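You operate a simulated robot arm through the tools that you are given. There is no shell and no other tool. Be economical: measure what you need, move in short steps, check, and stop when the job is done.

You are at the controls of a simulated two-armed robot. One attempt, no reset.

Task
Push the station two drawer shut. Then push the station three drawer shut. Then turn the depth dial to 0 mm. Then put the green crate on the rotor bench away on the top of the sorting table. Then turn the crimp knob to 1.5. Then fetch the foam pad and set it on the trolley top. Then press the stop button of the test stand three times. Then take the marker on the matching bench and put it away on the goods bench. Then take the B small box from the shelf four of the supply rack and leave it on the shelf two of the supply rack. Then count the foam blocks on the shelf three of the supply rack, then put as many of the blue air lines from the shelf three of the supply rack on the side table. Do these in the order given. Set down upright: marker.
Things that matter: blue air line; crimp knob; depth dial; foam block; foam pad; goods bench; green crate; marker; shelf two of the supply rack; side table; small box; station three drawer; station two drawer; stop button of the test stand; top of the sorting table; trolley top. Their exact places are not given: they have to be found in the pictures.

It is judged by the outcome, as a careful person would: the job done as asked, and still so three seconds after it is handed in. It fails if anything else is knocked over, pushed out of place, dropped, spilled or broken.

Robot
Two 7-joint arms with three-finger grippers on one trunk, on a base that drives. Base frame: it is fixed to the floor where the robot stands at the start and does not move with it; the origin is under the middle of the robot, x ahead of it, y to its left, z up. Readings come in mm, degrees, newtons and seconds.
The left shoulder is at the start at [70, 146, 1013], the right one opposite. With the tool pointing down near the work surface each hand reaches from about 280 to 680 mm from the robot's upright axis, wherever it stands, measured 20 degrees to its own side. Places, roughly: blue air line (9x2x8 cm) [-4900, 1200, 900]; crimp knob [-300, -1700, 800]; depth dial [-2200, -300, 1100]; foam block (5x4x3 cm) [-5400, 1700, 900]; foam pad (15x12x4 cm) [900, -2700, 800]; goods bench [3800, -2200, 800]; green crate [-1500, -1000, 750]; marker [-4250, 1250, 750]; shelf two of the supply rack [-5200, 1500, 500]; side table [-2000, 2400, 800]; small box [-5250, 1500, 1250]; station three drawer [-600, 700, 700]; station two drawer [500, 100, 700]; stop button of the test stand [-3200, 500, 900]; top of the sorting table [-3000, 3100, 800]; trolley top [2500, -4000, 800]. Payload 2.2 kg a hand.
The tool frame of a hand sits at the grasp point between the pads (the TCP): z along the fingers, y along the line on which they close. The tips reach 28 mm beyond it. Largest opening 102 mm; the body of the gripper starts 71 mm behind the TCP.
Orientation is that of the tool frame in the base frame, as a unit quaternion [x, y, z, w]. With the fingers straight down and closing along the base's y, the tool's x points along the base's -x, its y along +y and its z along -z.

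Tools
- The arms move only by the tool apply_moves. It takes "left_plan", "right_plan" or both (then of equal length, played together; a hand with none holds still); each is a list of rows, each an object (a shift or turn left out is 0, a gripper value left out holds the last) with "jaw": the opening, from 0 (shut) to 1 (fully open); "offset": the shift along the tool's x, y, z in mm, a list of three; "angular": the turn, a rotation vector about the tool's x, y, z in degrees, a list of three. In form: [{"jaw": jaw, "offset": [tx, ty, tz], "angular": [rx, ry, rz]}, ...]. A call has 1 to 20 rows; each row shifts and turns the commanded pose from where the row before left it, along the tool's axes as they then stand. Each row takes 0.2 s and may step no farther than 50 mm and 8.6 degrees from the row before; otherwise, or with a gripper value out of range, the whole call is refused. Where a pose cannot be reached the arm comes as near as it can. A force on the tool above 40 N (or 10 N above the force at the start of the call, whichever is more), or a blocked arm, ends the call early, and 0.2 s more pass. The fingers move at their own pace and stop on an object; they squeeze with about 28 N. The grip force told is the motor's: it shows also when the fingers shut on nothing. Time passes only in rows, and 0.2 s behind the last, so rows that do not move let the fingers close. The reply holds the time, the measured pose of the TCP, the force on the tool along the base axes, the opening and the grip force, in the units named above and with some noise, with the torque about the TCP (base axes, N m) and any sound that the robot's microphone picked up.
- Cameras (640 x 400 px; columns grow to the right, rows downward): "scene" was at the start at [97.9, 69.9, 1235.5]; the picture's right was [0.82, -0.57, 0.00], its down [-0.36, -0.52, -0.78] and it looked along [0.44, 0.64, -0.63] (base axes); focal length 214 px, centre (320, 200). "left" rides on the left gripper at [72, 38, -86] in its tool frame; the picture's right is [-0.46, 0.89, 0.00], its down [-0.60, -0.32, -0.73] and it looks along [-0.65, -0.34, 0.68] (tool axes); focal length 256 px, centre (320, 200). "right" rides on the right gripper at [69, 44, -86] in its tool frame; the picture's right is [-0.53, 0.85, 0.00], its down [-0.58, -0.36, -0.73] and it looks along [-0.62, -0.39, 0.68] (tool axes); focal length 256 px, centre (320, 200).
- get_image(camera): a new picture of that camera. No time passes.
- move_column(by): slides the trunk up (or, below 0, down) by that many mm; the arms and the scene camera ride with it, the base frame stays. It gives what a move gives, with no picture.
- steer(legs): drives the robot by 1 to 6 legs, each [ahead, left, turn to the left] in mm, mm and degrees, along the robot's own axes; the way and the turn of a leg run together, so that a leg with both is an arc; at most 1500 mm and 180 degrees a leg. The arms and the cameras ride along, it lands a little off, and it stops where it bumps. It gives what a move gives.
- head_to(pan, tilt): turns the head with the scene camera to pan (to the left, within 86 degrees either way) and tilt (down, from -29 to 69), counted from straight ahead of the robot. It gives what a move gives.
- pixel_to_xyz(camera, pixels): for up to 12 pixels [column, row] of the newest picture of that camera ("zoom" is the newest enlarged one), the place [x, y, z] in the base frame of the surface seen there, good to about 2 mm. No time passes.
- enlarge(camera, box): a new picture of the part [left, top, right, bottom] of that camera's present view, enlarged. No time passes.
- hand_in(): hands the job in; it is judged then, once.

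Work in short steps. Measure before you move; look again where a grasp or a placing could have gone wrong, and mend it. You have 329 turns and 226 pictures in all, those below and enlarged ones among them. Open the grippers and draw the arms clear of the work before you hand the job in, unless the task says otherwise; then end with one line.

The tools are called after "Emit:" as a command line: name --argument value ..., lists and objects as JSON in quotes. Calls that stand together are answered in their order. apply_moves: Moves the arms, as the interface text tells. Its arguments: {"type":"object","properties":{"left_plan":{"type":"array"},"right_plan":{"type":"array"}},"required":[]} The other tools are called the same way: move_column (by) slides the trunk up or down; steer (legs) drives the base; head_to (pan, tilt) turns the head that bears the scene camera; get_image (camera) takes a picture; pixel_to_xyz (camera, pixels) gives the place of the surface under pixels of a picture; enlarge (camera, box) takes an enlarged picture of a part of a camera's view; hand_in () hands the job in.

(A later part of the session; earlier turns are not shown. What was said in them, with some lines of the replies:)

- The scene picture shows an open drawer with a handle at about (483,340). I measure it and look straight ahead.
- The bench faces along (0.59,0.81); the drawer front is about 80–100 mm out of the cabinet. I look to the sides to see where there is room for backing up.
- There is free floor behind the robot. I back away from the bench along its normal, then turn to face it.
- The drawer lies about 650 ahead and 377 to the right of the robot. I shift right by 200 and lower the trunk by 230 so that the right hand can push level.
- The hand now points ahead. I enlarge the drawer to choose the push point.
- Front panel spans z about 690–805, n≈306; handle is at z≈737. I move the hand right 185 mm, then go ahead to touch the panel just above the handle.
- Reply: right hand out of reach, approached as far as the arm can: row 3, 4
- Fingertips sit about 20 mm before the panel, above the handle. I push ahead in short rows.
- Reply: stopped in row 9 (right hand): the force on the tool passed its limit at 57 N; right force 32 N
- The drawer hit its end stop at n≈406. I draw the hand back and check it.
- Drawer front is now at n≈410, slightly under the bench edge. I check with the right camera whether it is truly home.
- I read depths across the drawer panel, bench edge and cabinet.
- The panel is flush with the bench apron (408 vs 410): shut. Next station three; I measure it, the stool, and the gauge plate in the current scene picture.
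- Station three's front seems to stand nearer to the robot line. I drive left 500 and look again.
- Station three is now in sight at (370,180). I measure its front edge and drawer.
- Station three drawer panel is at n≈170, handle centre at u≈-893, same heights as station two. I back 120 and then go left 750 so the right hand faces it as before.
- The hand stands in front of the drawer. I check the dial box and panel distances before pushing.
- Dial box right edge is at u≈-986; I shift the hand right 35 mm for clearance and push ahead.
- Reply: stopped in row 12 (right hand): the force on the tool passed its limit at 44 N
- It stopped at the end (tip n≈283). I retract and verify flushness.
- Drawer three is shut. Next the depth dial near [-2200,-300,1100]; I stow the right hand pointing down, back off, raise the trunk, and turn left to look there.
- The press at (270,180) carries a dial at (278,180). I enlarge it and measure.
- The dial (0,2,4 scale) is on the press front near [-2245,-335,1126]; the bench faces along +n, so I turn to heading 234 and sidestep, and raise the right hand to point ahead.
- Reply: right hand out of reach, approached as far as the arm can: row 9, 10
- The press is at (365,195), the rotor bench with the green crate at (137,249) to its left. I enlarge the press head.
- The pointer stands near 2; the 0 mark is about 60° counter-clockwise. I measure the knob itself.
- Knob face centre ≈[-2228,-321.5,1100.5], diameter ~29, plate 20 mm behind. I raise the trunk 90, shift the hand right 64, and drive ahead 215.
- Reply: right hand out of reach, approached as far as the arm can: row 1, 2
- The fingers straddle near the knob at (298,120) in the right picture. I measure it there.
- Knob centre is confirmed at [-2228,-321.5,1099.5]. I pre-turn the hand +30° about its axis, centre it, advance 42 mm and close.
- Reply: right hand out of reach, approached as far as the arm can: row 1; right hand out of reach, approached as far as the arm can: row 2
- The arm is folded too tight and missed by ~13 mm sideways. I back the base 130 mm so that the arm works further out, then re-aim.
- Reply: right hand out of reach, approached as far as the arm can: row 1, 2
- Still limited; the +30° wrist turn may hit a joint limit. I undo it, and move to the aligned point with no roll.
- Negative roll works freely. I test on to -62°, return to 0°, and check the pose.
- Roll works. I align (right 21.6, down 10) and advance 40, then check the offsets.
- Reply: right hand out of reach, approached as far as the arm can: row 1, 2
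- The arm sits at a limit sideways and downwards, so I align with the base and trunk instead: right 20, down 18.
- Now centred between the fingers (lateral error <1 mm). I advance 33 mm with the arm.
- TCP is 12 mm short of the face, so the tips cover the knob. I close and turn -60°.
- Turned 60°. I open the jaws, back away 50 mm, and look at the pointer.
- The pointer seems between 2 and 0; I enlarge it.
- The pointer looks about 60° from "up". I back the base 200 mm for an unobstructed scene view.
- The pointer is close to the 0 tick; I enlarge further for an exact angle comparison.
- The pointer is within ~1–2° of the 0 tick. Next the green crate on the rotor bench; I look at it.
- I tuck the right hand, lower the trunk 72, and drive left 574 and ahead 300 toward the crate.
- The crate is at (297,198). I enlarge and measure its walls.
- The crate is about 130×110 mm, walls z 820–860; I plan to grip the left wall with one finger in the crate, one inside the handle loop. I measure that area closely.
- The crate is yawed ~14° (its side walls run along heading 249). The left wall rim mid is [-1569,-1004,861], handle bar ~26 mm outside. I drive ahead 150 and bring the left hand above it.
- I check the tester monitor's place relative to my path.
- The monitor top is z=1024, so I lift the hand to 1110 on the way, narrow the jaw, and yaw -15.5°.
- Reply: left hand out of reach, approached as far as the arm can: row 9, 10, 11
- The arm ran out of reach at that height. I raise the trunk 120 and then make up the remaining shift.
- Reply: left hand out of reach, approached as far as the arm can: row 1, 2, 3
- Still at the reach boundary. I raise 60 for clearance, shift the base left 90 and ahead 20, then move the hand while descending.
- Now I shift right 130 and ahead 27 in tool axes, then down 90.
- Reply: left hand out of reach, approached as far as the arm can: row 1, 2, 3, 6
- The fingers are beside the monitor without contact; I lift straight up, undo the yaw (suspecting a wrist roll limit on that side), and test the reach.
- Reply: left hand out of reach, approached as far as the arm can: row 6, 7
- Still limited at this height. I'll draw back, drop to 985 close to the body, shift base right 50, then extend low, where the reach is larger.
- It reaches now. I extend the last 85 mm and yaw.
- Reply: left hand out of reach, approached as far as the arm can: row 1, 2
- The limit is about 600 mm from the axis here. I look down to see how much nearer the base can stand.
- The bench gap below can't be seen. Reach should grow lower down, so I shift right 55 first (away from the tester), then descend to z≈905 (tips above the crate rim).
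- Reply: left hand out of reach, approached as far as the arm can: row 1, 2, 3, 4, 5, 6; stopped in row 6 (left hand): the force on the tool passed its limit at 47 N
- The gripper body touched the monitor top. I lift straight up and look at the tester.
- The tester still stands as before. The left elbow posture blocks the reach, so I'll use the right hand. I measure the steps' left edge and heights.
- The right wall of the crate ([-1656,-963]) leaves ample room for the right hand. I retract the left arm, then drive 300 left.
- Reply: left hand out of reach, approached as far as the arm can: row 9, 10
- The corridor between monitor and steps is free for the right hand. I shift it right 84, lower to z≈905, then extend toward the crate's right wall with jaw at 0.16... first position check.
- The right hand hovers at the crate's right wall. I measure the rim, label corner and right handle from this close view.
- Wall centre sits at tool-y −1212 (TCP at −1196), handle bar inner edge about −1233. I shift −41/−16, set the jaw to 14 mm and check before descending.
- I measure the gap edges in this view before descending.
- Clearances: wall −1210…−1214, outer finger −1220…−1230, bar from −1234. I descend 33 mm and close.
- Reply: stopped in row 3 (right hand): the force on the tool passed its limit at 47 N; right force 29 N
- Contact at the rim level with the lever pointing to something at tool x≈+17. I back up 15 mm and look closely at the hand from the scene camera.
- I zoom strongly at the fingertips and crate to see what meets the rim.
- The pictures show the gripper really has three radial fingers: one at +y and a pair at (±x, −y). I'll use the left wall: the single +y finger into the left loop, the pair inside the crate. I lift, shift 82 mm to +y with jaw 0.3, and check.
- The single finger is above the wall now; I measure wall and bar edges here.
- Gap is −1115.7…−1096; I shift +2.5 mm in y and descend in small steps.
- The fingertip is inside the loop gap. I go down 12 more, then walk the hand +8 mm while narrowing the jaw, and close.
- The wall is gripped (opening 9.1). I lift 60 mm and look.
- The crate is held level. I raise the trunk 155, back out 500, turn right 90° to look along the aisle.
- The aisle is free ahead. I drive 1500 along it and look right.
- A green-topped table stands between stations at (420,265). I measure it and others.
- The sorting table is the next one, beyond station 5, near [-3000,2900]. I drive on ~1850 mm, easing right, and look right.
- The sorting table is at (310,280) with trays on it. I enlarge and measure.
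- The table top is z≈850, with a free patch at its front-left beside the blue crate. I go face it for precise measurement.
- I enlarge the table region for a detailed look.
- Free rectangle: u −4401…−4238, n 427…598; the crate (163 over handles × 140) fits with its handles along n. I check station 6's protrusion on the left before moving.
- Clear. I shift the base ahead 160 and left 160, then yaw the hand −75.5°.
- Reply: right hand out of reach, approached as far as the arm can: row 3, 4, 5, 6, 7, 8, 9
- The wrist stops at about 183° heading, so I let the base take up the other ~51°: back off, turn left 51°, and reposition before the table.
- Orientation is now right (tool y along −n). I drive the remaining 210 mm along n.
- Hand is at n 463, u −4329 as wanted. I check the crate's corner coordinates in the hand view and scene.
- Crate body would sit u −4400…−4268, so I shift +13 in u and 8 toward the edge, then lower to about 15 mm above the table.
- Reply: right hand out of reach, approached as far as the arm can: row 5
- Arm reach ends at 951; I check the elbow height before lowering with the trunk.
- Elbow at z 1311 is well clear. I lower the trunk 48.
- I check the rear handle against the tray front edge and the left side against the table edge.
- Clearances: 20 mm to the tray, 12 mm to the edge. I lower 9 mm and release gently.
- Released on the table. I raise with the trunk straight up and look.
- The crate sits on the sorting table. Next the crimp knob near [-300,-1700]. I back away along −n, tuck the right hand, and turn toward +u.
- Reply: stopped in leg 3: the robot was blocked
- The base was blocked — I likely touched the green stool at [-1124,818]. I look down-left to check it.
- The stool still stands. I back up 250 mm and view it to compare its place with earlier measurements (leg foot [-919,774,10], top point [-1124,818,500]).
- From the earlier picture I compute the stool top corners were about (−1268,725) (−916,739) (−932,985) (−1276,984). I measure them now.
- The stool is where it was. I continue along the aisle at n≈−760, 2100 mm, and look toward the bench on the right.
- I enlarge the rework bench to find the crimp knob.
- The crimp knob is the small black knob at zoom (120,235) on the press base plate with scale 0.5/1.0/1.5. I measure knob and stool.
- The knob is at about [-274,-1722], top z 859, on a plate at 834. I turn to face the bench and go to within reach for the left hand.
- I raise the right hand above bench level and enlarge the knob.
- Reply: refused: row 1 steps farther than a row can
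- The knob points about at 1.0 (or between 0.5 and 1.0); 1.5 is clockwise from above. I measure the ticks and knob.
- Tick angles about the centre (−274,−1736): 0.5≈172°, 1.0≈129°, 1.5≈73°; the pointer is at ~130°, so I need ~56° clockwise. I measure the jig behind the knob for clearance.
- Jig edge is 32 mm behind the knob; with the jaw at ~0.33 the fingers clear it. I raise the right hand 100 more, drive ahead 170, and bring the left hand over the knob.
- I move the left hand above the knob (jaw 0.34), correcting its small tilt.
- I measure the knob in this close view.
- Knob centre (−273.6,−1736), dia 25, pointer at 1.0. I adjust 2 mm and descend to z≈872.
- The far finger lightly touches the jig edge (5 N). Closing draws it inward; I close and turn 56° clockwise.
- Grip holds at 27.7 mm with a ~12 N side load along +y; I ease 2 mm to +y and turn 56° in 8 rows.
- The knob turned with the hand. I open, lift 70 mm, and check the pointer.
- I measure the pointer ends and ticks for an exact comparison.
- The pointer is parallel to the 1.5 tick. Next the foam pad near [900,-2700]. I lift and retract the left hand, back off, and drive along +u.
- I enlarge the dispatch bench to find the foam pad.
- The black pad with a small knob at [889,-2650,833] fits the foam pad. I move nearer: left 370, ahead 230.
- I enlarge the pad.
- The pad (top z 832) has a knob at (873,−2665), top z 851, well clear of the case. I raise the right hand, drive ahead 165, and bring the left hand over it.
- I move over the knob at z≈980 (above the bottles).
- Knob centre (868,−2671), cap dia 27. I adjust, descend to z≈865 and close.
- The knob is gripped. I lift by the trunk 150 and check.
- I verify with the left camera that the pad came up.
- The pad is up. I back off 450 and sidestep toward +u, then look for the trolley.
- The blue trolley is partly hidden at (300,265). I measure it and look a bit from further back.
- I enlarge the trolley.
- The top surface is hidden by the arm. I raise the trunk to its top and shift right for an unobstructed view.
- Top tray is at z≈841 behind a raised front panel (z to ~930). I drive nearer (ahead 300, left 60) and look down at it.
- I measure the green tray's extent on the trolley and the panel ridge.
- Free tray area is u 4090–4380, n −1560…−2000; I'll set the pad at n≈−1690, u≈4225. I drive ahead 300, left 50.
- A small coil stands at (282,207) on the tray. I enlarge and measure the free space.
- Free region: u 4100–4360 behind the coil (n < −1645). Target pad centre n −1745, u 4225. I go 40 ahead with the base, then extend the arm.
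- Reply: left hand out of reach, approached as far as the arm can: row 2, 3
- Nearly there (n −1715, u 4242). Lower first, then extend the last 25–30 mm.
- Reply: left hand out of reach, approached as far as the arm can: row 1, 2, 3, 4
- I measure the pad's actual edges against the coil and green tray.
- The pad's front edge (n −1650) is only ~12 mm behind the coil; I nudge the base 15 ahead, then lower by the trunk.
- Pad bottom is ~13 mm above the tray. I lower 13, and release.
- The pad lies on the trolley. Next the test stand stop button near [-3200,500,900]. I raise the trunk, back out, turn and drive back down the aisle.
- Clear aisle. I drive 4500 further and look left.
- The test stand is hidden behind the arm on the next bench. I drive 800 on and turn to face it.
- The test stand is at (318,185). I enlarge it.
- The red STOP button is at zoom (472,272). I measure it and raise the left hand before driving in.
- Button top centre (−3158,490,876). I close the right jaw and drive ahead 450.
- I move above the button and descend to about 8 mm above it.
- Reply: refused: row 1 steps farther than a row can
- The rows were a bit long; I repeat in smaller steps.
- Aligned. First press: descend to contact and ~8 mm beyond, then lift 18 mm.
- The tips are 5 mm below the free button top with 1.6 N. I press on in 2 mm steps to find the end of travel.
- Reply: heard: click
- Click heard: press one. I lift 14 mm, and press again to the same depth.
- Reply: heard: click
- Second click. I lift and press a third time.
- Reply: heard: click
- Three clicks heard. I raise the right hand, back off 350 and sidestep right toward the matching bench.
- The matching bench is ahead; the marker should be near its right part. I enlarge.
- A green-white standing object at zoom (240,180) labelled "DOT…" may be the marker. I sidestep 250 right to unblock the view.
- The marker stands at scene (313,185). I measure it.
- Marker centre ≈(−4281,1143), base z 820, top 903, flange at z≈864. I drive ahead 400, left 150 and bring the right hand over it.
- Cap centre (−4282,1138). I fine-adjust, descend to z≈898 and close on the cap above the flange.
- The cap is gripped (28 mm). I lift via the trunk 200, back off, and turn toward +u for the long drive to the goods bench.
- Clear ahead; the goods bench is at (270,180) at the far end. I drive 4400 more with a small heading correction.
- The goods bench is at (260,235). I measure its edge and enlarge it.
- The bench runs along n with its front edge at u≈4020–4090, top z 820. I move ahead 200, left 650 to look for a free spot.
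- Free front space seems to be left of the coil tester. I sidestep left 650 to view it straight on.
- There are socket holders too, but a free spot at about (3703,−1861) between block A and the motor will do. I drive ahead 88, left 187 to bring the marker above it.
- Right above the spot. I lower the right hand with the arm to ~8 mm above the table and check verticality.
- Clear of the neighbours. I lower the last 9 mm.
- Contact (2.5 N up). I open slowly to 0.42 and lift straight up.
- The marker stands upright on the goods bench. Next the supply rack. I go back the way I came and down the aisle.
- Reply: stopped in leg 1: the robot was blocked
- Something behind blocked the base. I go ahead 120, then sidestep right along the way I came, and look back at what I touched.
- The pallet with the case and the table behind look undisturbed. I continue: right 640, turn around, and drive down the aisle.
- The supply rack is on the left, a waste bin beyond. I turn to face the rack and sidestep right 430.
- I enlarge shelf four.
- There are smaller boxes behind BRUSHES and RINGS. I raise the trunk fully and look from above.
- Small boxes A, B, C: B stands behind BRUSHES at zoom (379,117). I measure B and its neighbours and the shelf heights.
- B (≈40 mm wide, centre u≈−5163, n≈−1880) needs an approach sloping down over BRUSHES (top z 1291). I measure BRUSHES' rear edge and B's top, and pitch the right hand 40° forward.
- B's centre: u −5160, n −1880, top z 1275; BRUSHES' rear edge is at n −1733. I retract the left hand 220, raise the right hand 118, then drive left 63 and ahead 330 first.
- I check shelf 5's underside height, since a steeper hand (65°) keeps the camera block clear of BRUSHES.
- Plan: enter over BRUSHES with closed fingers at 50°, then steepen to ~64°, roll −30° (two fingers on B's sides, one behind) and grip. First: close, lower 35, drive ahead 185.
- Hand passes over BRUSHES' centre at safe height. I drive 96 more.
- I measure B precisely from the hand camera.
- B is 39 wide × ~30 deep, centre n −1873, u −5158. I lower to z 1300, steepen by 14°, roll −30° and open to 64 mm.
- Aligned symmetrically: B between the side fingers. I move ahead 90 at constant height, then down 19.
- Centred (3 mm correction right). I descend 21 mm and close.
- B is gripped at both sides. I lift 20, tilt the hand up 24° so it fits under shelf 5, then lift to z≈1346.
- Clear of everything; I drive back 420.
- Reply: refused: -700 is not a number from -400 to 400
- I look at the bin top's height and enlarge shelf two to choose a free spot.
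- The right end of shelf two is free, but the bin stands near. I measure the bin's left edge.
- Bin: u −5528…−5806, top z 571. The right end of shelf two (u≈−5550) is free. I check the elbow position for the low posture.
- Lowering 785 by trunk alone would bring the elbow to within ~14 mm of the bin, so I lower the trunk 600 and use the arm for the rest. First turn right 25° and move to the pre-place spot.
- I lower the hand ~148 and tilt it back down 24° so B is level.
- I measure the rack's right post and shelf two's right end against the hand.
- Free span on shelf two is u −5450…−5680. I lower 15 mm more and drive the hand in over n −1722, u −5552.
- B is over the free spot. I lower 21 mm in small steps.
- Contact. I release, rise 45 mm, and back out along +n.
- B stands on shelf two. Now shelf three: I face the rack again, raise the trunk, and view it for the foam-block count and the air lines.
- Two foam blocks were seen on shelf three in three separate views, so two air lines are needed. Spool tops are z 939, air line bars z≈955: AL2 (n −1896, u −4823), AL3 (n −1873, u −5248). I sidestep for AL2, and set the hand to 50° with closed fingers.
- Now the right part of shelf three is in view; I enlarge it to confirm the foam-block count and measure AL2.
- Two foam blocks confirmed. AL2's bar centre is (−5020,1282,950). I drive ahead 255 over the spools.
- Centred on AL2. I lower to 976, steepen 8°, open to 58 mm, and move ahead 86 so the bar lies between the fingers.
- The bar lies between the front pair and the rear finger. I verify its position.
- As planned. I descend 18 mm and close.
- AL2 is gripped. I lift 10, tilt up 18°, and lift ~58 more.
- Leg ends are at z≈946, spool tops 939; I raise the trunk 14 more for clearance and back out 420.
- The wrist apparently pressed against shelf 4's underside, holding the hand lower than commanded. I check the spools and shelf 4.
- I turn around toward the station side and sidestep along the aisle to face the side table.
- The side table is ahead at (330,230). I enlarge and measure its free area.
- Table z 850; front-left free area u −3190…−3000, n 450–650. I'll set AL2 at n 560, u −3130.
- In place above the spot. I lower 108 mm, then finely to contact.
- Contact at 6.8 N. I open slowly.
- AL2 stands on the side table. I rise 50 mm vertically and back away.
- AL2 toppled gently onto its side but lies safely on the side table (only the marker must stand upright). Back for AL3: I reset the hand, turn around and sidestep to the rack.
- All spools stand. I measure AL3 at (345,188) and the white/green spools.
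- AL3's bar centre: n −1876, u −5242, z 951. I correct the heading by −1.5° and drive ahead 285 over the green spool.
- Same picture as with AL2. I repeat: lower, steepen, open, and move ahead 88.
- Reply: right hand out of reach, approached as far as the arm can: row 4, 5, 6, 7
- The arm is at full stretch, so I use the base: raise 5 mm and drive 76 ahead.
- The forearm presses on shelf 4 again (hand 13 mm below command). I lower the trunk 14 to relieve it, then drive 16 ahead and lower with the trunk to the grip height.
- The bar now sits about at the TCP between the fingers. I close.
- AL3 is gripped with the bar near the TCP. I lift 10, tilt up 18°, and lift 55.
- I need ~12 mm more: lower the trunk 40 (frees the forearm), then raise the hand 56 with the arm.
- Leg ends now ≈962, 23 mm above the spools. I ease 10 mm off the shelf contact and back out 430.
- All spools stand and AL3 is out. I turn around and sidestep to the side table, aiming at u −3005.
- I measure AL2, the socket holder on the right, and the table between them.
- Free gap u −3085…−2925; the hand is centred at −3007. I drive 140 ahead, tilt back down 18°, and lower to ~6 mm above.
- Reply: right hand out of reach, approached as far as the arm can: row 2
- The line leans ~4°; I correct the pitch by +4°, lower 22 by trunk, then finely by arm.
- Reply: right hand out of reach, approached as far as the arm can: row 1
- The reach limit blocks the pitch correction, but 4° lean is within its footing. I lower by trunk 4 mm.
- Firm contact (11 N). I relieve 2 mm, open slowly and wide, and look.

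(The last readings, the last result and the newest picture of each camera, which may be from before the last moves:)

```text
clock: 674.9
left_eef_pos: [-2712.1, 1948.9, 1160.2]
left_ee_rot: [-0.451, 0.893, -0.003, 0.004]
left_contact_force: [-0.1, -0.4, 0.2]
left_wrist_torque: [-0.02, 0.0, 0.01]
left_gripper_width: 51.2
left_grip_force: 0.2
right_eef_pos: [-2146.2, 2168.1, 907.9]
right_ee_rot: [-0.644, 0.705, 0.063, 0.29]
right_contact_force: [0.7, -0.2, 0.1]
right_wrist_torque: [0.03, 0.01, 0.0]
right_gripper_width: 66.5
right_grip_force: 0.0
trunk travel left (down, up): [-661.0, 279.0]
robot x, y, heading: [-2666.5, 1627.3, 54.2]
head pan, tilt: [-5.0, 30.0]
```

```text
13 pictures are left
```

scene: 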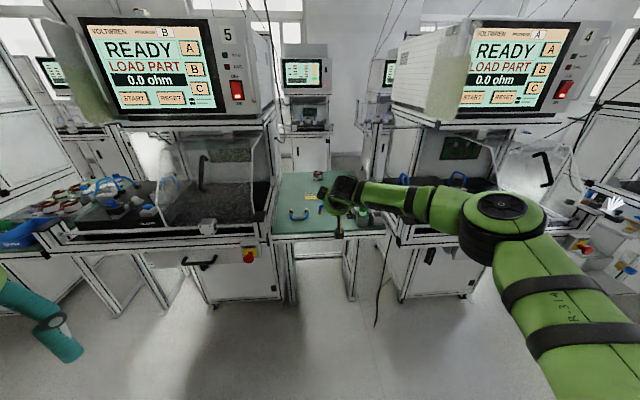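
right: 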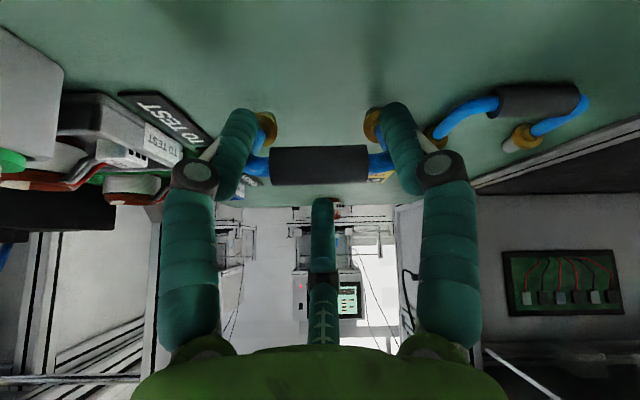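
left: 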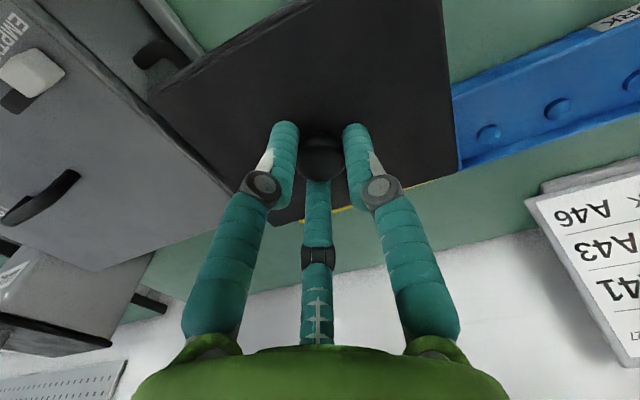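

The line leans toward me on the front fingers and would fall toward the edge. I regrip, lift 12, go 100 ahead with the base and 50 back with the arm, and correct the pitch by +5°.

Emit:
apply_moves --right_plan '[{"jaw": 0.3}, {"jaw": 0}, {}, {}]'

Emit:
move_column --by 14

Emit:
steer --legs '[[100, 0, 0]]'

Emit:
apply_moves --right_plan '[{"offset": [11.9, 6.9, -9.5]}, {"offset": [11.9, 6.9, -9.5]}, {"offset": [11.9, 6.9, -9.5]}, {"angular": [-2.5, 4.33, 0]}, {}]'

Emit:
get_image --camera "right"

```text
clock: 675.9
left_eef_pos: [-2712.7, 1949.2, 1161.1]
left_ee_rot: [-0.452, 0.892, -0.003, 0.004]
left_contact_force: [0.1, -0.2, 0.3]
left_wrist_torque: [0.03, 0.01, 0.02]
left_gripper_width: 51.1
left_grip_force: 0.0
right_eef_pos: [-2145.5, 2167.4, 908.2]
right_ee_rot: [-0.644, 0.705, 0.063, 0.291]
right_contact_force: [0.2, 0.3, -0.1]
right_wrist_torque: [-0.01, 0.01, 0.03]
right_gripper_width: 22.3
right_grip_force: 27.5
trunk travel left (down, up): [-661.0, 279.0]
robot x, y, heading: [-2665.2, 1627.0, 53.8]
head pan, tilt: [-5.0, 30.0]
```

```text
clock: 676.5
left_eef_pos: [-2712.2, 1948.2, 1175.0]
left_ee_rot: [-0.451, 0.892, -0.003, 0.004]
left_contact_force: [-0.1, 0.4, -0.4]
left_wrist_torque: [0.0, -0.01, -0.01]
left_gripper_width: 51.0
left_grip_force: 0.0
right_eef_pos: [-2146.9, 2166.9, 922.4]
right_ee_rot: [-0.644, 0.705, 0.064, 0.29]
right_contact_force: [-0.7, 0.0, -0.3]
right_wrist_torque: [-0.04, -0.01, 0.01]
right_gripper_width: 22.5
right_grip_force: 27.7
trunk travel left (down, up): [-675.0, 265.0]
robot x, y, heading: [-2664.7, 1623.4, 54.2]
head pan, tilt: [-5.0, 30.0]
```

```text
clock: 677.6
left_eef_pos: [-2655.1, 2029.6, 1174.1]
left_ee_rot: [-0.453, 0.891, -0.002, 0.005]
left_contact_force: [0.0, -0.3, -0.3]
left_wrist_torque: [0.03, 0.02, -0.01]
left_gripper_width: 51.1
left_grip_force: 0.0
right_eef_pos: [-2089.4, 2248.7, 923.9]
right_ee_rot: [-0.644, 0.705, 0.063, 0.291]
right_contact_force: [-0.8, 0.6, 0.1]
right_wrist_torque: [0.0, 0.04, 0.01]
right_gripper_width: 22.4
right_grip_force: 27.8
trunk travel left (down, up): [-675.0, 265.0]
robot x, y, heading: [-2607.1, 1711.8, 54.2]
head pan, tilt: [-5.0, 30.0]
```

```text
clock: 678.8
left_eef_pos: [-2655.2, 2029.9, 1173.4]
left_ee_rot: [-0.452, 0.892, -0.002, 0.004]
left_contact_force: [0.0, -0.6, 0.2]
left_wrist_torque: [0.01, -0.02, 0.02]
left_gripper_width: 51.1
left_grip_force: 0.2
right_eef_pos: [-2118.7, 2207.2, 922.3]
right_ee_rot: [-0.652, 0.714, 0.054, 0.25]
right_contact_force: [-0.3, 0.0, -0.6]
right_wrist_torque: [-0.01, 0.02, 0.03]
right_gripper_width: 22.3
right_grip_force: 28.0
trunk travel left (down, up): [-675.0, 265.0]
robot x, y, heading: [-2604.2, 1709.5, 54.5]
head pan, tilt: [-5.0, 30.0]
```

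```text
12 pictures are left
```

right: 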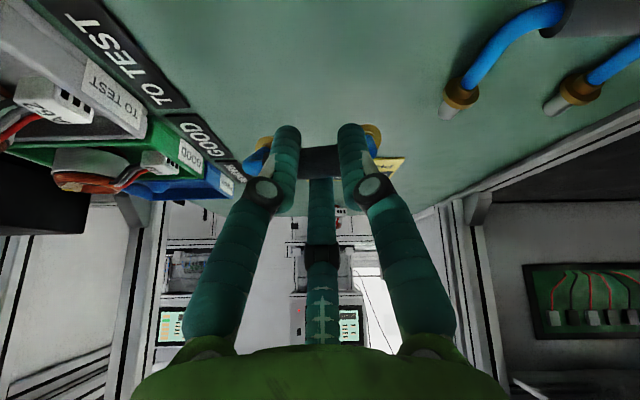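

The line has swung in the grip with its legs pointing away, so I'll lay it down flat: back 40 mm, then lower in steps.

Emit:
steer --legs '[[-40, 0, 0]]'

Emit:
move_column --by -15

Emit:
move_column --by -10

Emit:
get_image --camera "right"

```text
clock: 679.7
left_eef_pos: [-2674.3, 2000.0, 1174.0]
left_ee_rot: [-0.453, 0.892, -0.004, 0.003]
left_contact_force: [0.3, 0.1, 0.8]
left_wrist_torque: [-0.03, 0.01, -0.01]
left_gripper_width: 51.1
left_grip_force: 0.0
right_eef_pos: [-2139.6, 2178.5, 918.6]
right_ee_rot: [-0.653, 0.713, 0.054, 0.248]
right_contact_force: [-0.2, -0.4, -1.5]
right_wrist_torque: [0.0, 0.03, -0.02]
right_gripper_width: 22.4
right_grip_force: 28.4
trunk travel left (down, up): [-675.0, 265.0]
robot x, y, heading: [-2627.4, 1677.1, 54.2]
head pan, tilt: [-5.0, 30.0]
```

```text
clock: 680.3
left_eef_pos: [-2679.0, 1996.0, 1160.7]
left_ee_rot: [-0.452, 0.892, -0.002, 0.005]
left_contact_force: [0.2, 0.1, 0.1]
left_wrist_torque: [-0.03, 0.02, 0.0]
left_gripper_width: 51.0
left_grip_force: 0.0
right_eef_pos: [-2142.1, 2175.0, 910.0]
right_ee_rot: [-0.653, 0.712, 0.055, 0.252]
right_contact_force: [0.3, -0.1, 8.2]
right_wrist_torque: [0.59, -0.02, 0.06]
right_gripper_width: 22.6
right_grip_force: 28.2
trunk travel left (down, up): [-660.0, 280.0]
robot x, y, heading: [-2628.9, 1672.3, 54.3]
head pan, tilt: [-5.0, 30.0]
```

```text
clock: 680.9
left_eef_pos: [-2677.9, 1997.7, 1149.2]
left_ee_rot: [-0.453, 0.892, -0.003, 0.004]
left_contact_force: [0.1, 0.1, -0.1]
left_wrist_torque: [0.01, 0.0, 0.01]
left_gripper_width: 51.1
left_grip_force: 0.0
right_eef_pos: [-2140.8, 2175.3, 894.8]
right_ee_rot: [-0.653, 0.713, 0.054, 0.249]
right_contact_force: [0.4, 1.6, 1.9]
right_wrist_torque: [0.19, -0.01, 0.04]
right_gripper_width: 22.3
right_grip_force: 28.0
trunk travel left (down, up): [-650.0, 290.0]
robot x, y, heading: [-2633.1, 1675.2, 54.3]
head pan, tilt: [-5.0, 30.0]
```

```text
11 pictures are left
```

right: 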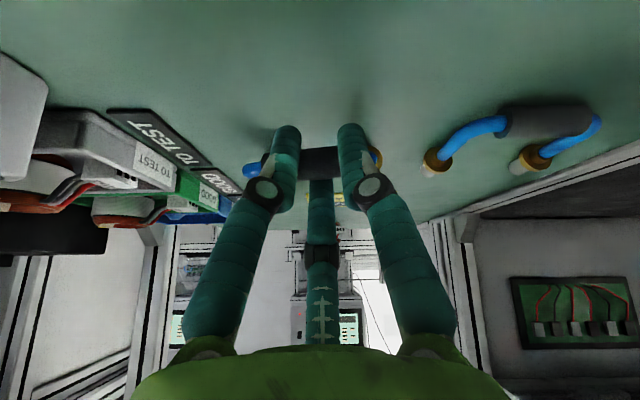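

Nearly flat. I lower 6 more and release.

Emit:
move_column --by -6

Emit:
apply_moves --right_plan '[{"jaw": 0.28}, {"jaw": 0.4}, {"jaw": 0.6}, {}]'

Emit:
get_image --camera "right"

```text
clock: 681.5
left_eef_pos: [-2680.1, 1994.8, 1143.6]
left_ee_rot: [-0.452, 0.892, -0.003, 0.005]
left_contact_force: [-0.7, -0.3, -0.1]
left_wrist_torque: [0.0, 0.0, -0.02]
left_gripper_width: 51.1
left_grip_force: 0.0
right_eef_pos: [-2142.7, 2174.4, 891.8]
right_ee_rot: [-0.653, 0.713, 0.055, 0.25]
right_contact_force: [-0.9, -2.3, 6.6]
right_wrist_torque: [0.44, 0.0, 0.09]
right_gripper_width: 22.1
right_grip_force: 28.3
trunk travel left (down, up): [-644.0, 296.0]
robot x, y, heading: [-2629.2, 1675.4, 54.3]
head pan, tilt: [-5.0, 30.0]
```

```text
clock: 682.5
left_eef_pos: [-2678.0, 1996.1, 1143.7]
left_ee_rot: [-0.452, 0.892, -0.002, 0.004]
left_contact_force: [-0.3, 0.8, 0.5]
left_wrist_torque: [0.02, 0.05, 0.0]
left_gripper_width: 51.0
left_grip_force: 0.2
right_eef_pos: [-2141.7, 2175.3, 891.2]
right_ee_rot: [-0.652, 0.714, 0.054, 0.25]
right_contact_force: [-0.5, 0.3, -0.6]
right_wrist_torque: [0.06, 0.02, -0.01]
right_gripper_width: 61.0
right_grip_force: 0.0
trunk travel left (down, up): [-644.0, 296.0]
robot x, y, heading: [-2628.2, 1677.1, 54.2]
head pan, tilt: [-5.0, 30.0]
```

```text
10 pictures are left
```

right: 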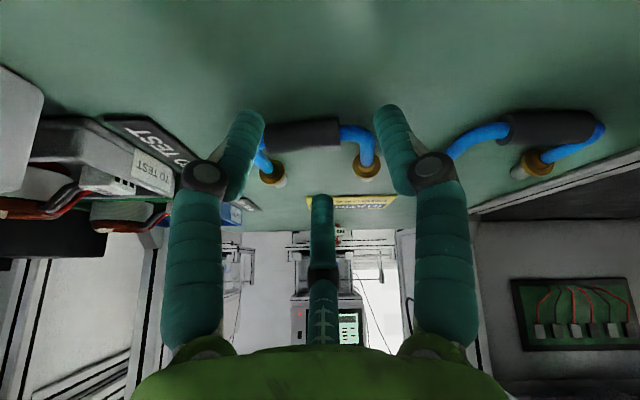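

AL3 lies flat on the table beside AL2. I raise straight up by trunk and back away.

Emit:
move_column --by 100

Emit:
steer --legs '[[-450, 0, 0]]'

Emit:
get_image --camera "scene"

Emit:
enlarge --camera "scene" --box '[260, 150, 420, 260]'

```text
clock: 683.8
left_eef_pos: [-2678.2, 1997.4, 1243.2]
left_ee_rot: [-0.453, 0.892, -0.002, 0.004]
left_contact_force: [-0.5, 0.0, -0.4]
left_wrist_torque: [0.01, -0.03, 0.02]
left_gripper_width: 51.1
left_grip_force: 0.1
right_eef_pos: [-2141.4, 2176.0, 991.2]
right_ee_rot: [-0.652, 0.714, 0.053, 0.25]
right_contact_force: [0.3, 0.6, 1.5]
right_wrist_torque: [0.02, 0.01, 0.03]
right_gripper_width: 61.3
right_grip_force: 0.1
trunk travel left (down, up): [-744.0, 196.0]
robot x, y, heading: [-2628.3, 1674.0, 54.2]
head pan, tilt: [-5.0, 30.0]
```

```text
clock: 686.5
left_eef_pos: [-2939.0, 1633.7, 1244.7]
left_ee_rot: [-0.453, 0.892, -0.003, 0.004]
left_contact_force: [0.0, 0.4, 0.5]
left_wrist_torque: [-0.04, 0.04, 0.01]
left_gripper_width: 50.8
left_grip_force: 0.0
right_eef_pos: [-2401.6, 1815.1, 989.9]
right_ee_rot: [-0.653, 0.713, 0.053, 0.249]
right_contact_force: [-0.5, -0.7, -0.4]
right_wrist_torque: [-0.03, -0.01, 0.0]
right_gripper_width: 61.3
right_grip_force: 0.1
trunk travel left (down, up): [-744.0, 196.0]
robot x, y, heading: [-2885.2, 1309.9, 54.6]
head pan, tilt: [-5.0, 30.0]
```

```text
9 pictures are left
```

scene: 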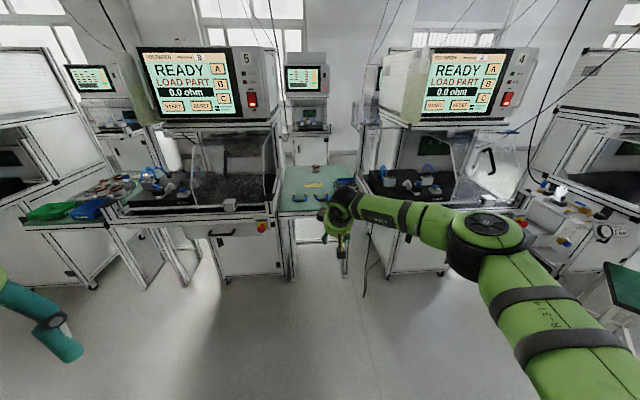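

```text
3.64 times, centred on (340, 205) of scene
```

zoom: 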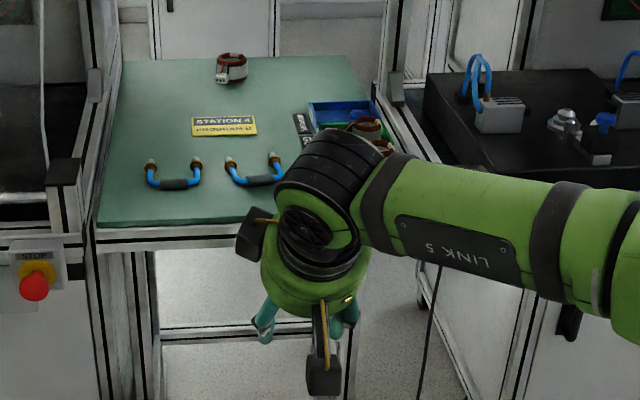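

Both air lines lie on the side table, both grippers are open and the arms are clear of all work. I hand the job in.

Emit:
hand_in

```text
The job is handed in.
```

I carried out all the steps in the order given and handed the job in; the marker stands upright on the goods bench. The two blue air lines (I counted two foam blocks) lie on their sides on the side table. On the way the base bumped the green stool and an obstacle behind it near the goods bench, the left gripper touched the rotor bench monitor and the right arm pressed shelf four's underside; none looked displaced in the pictures.
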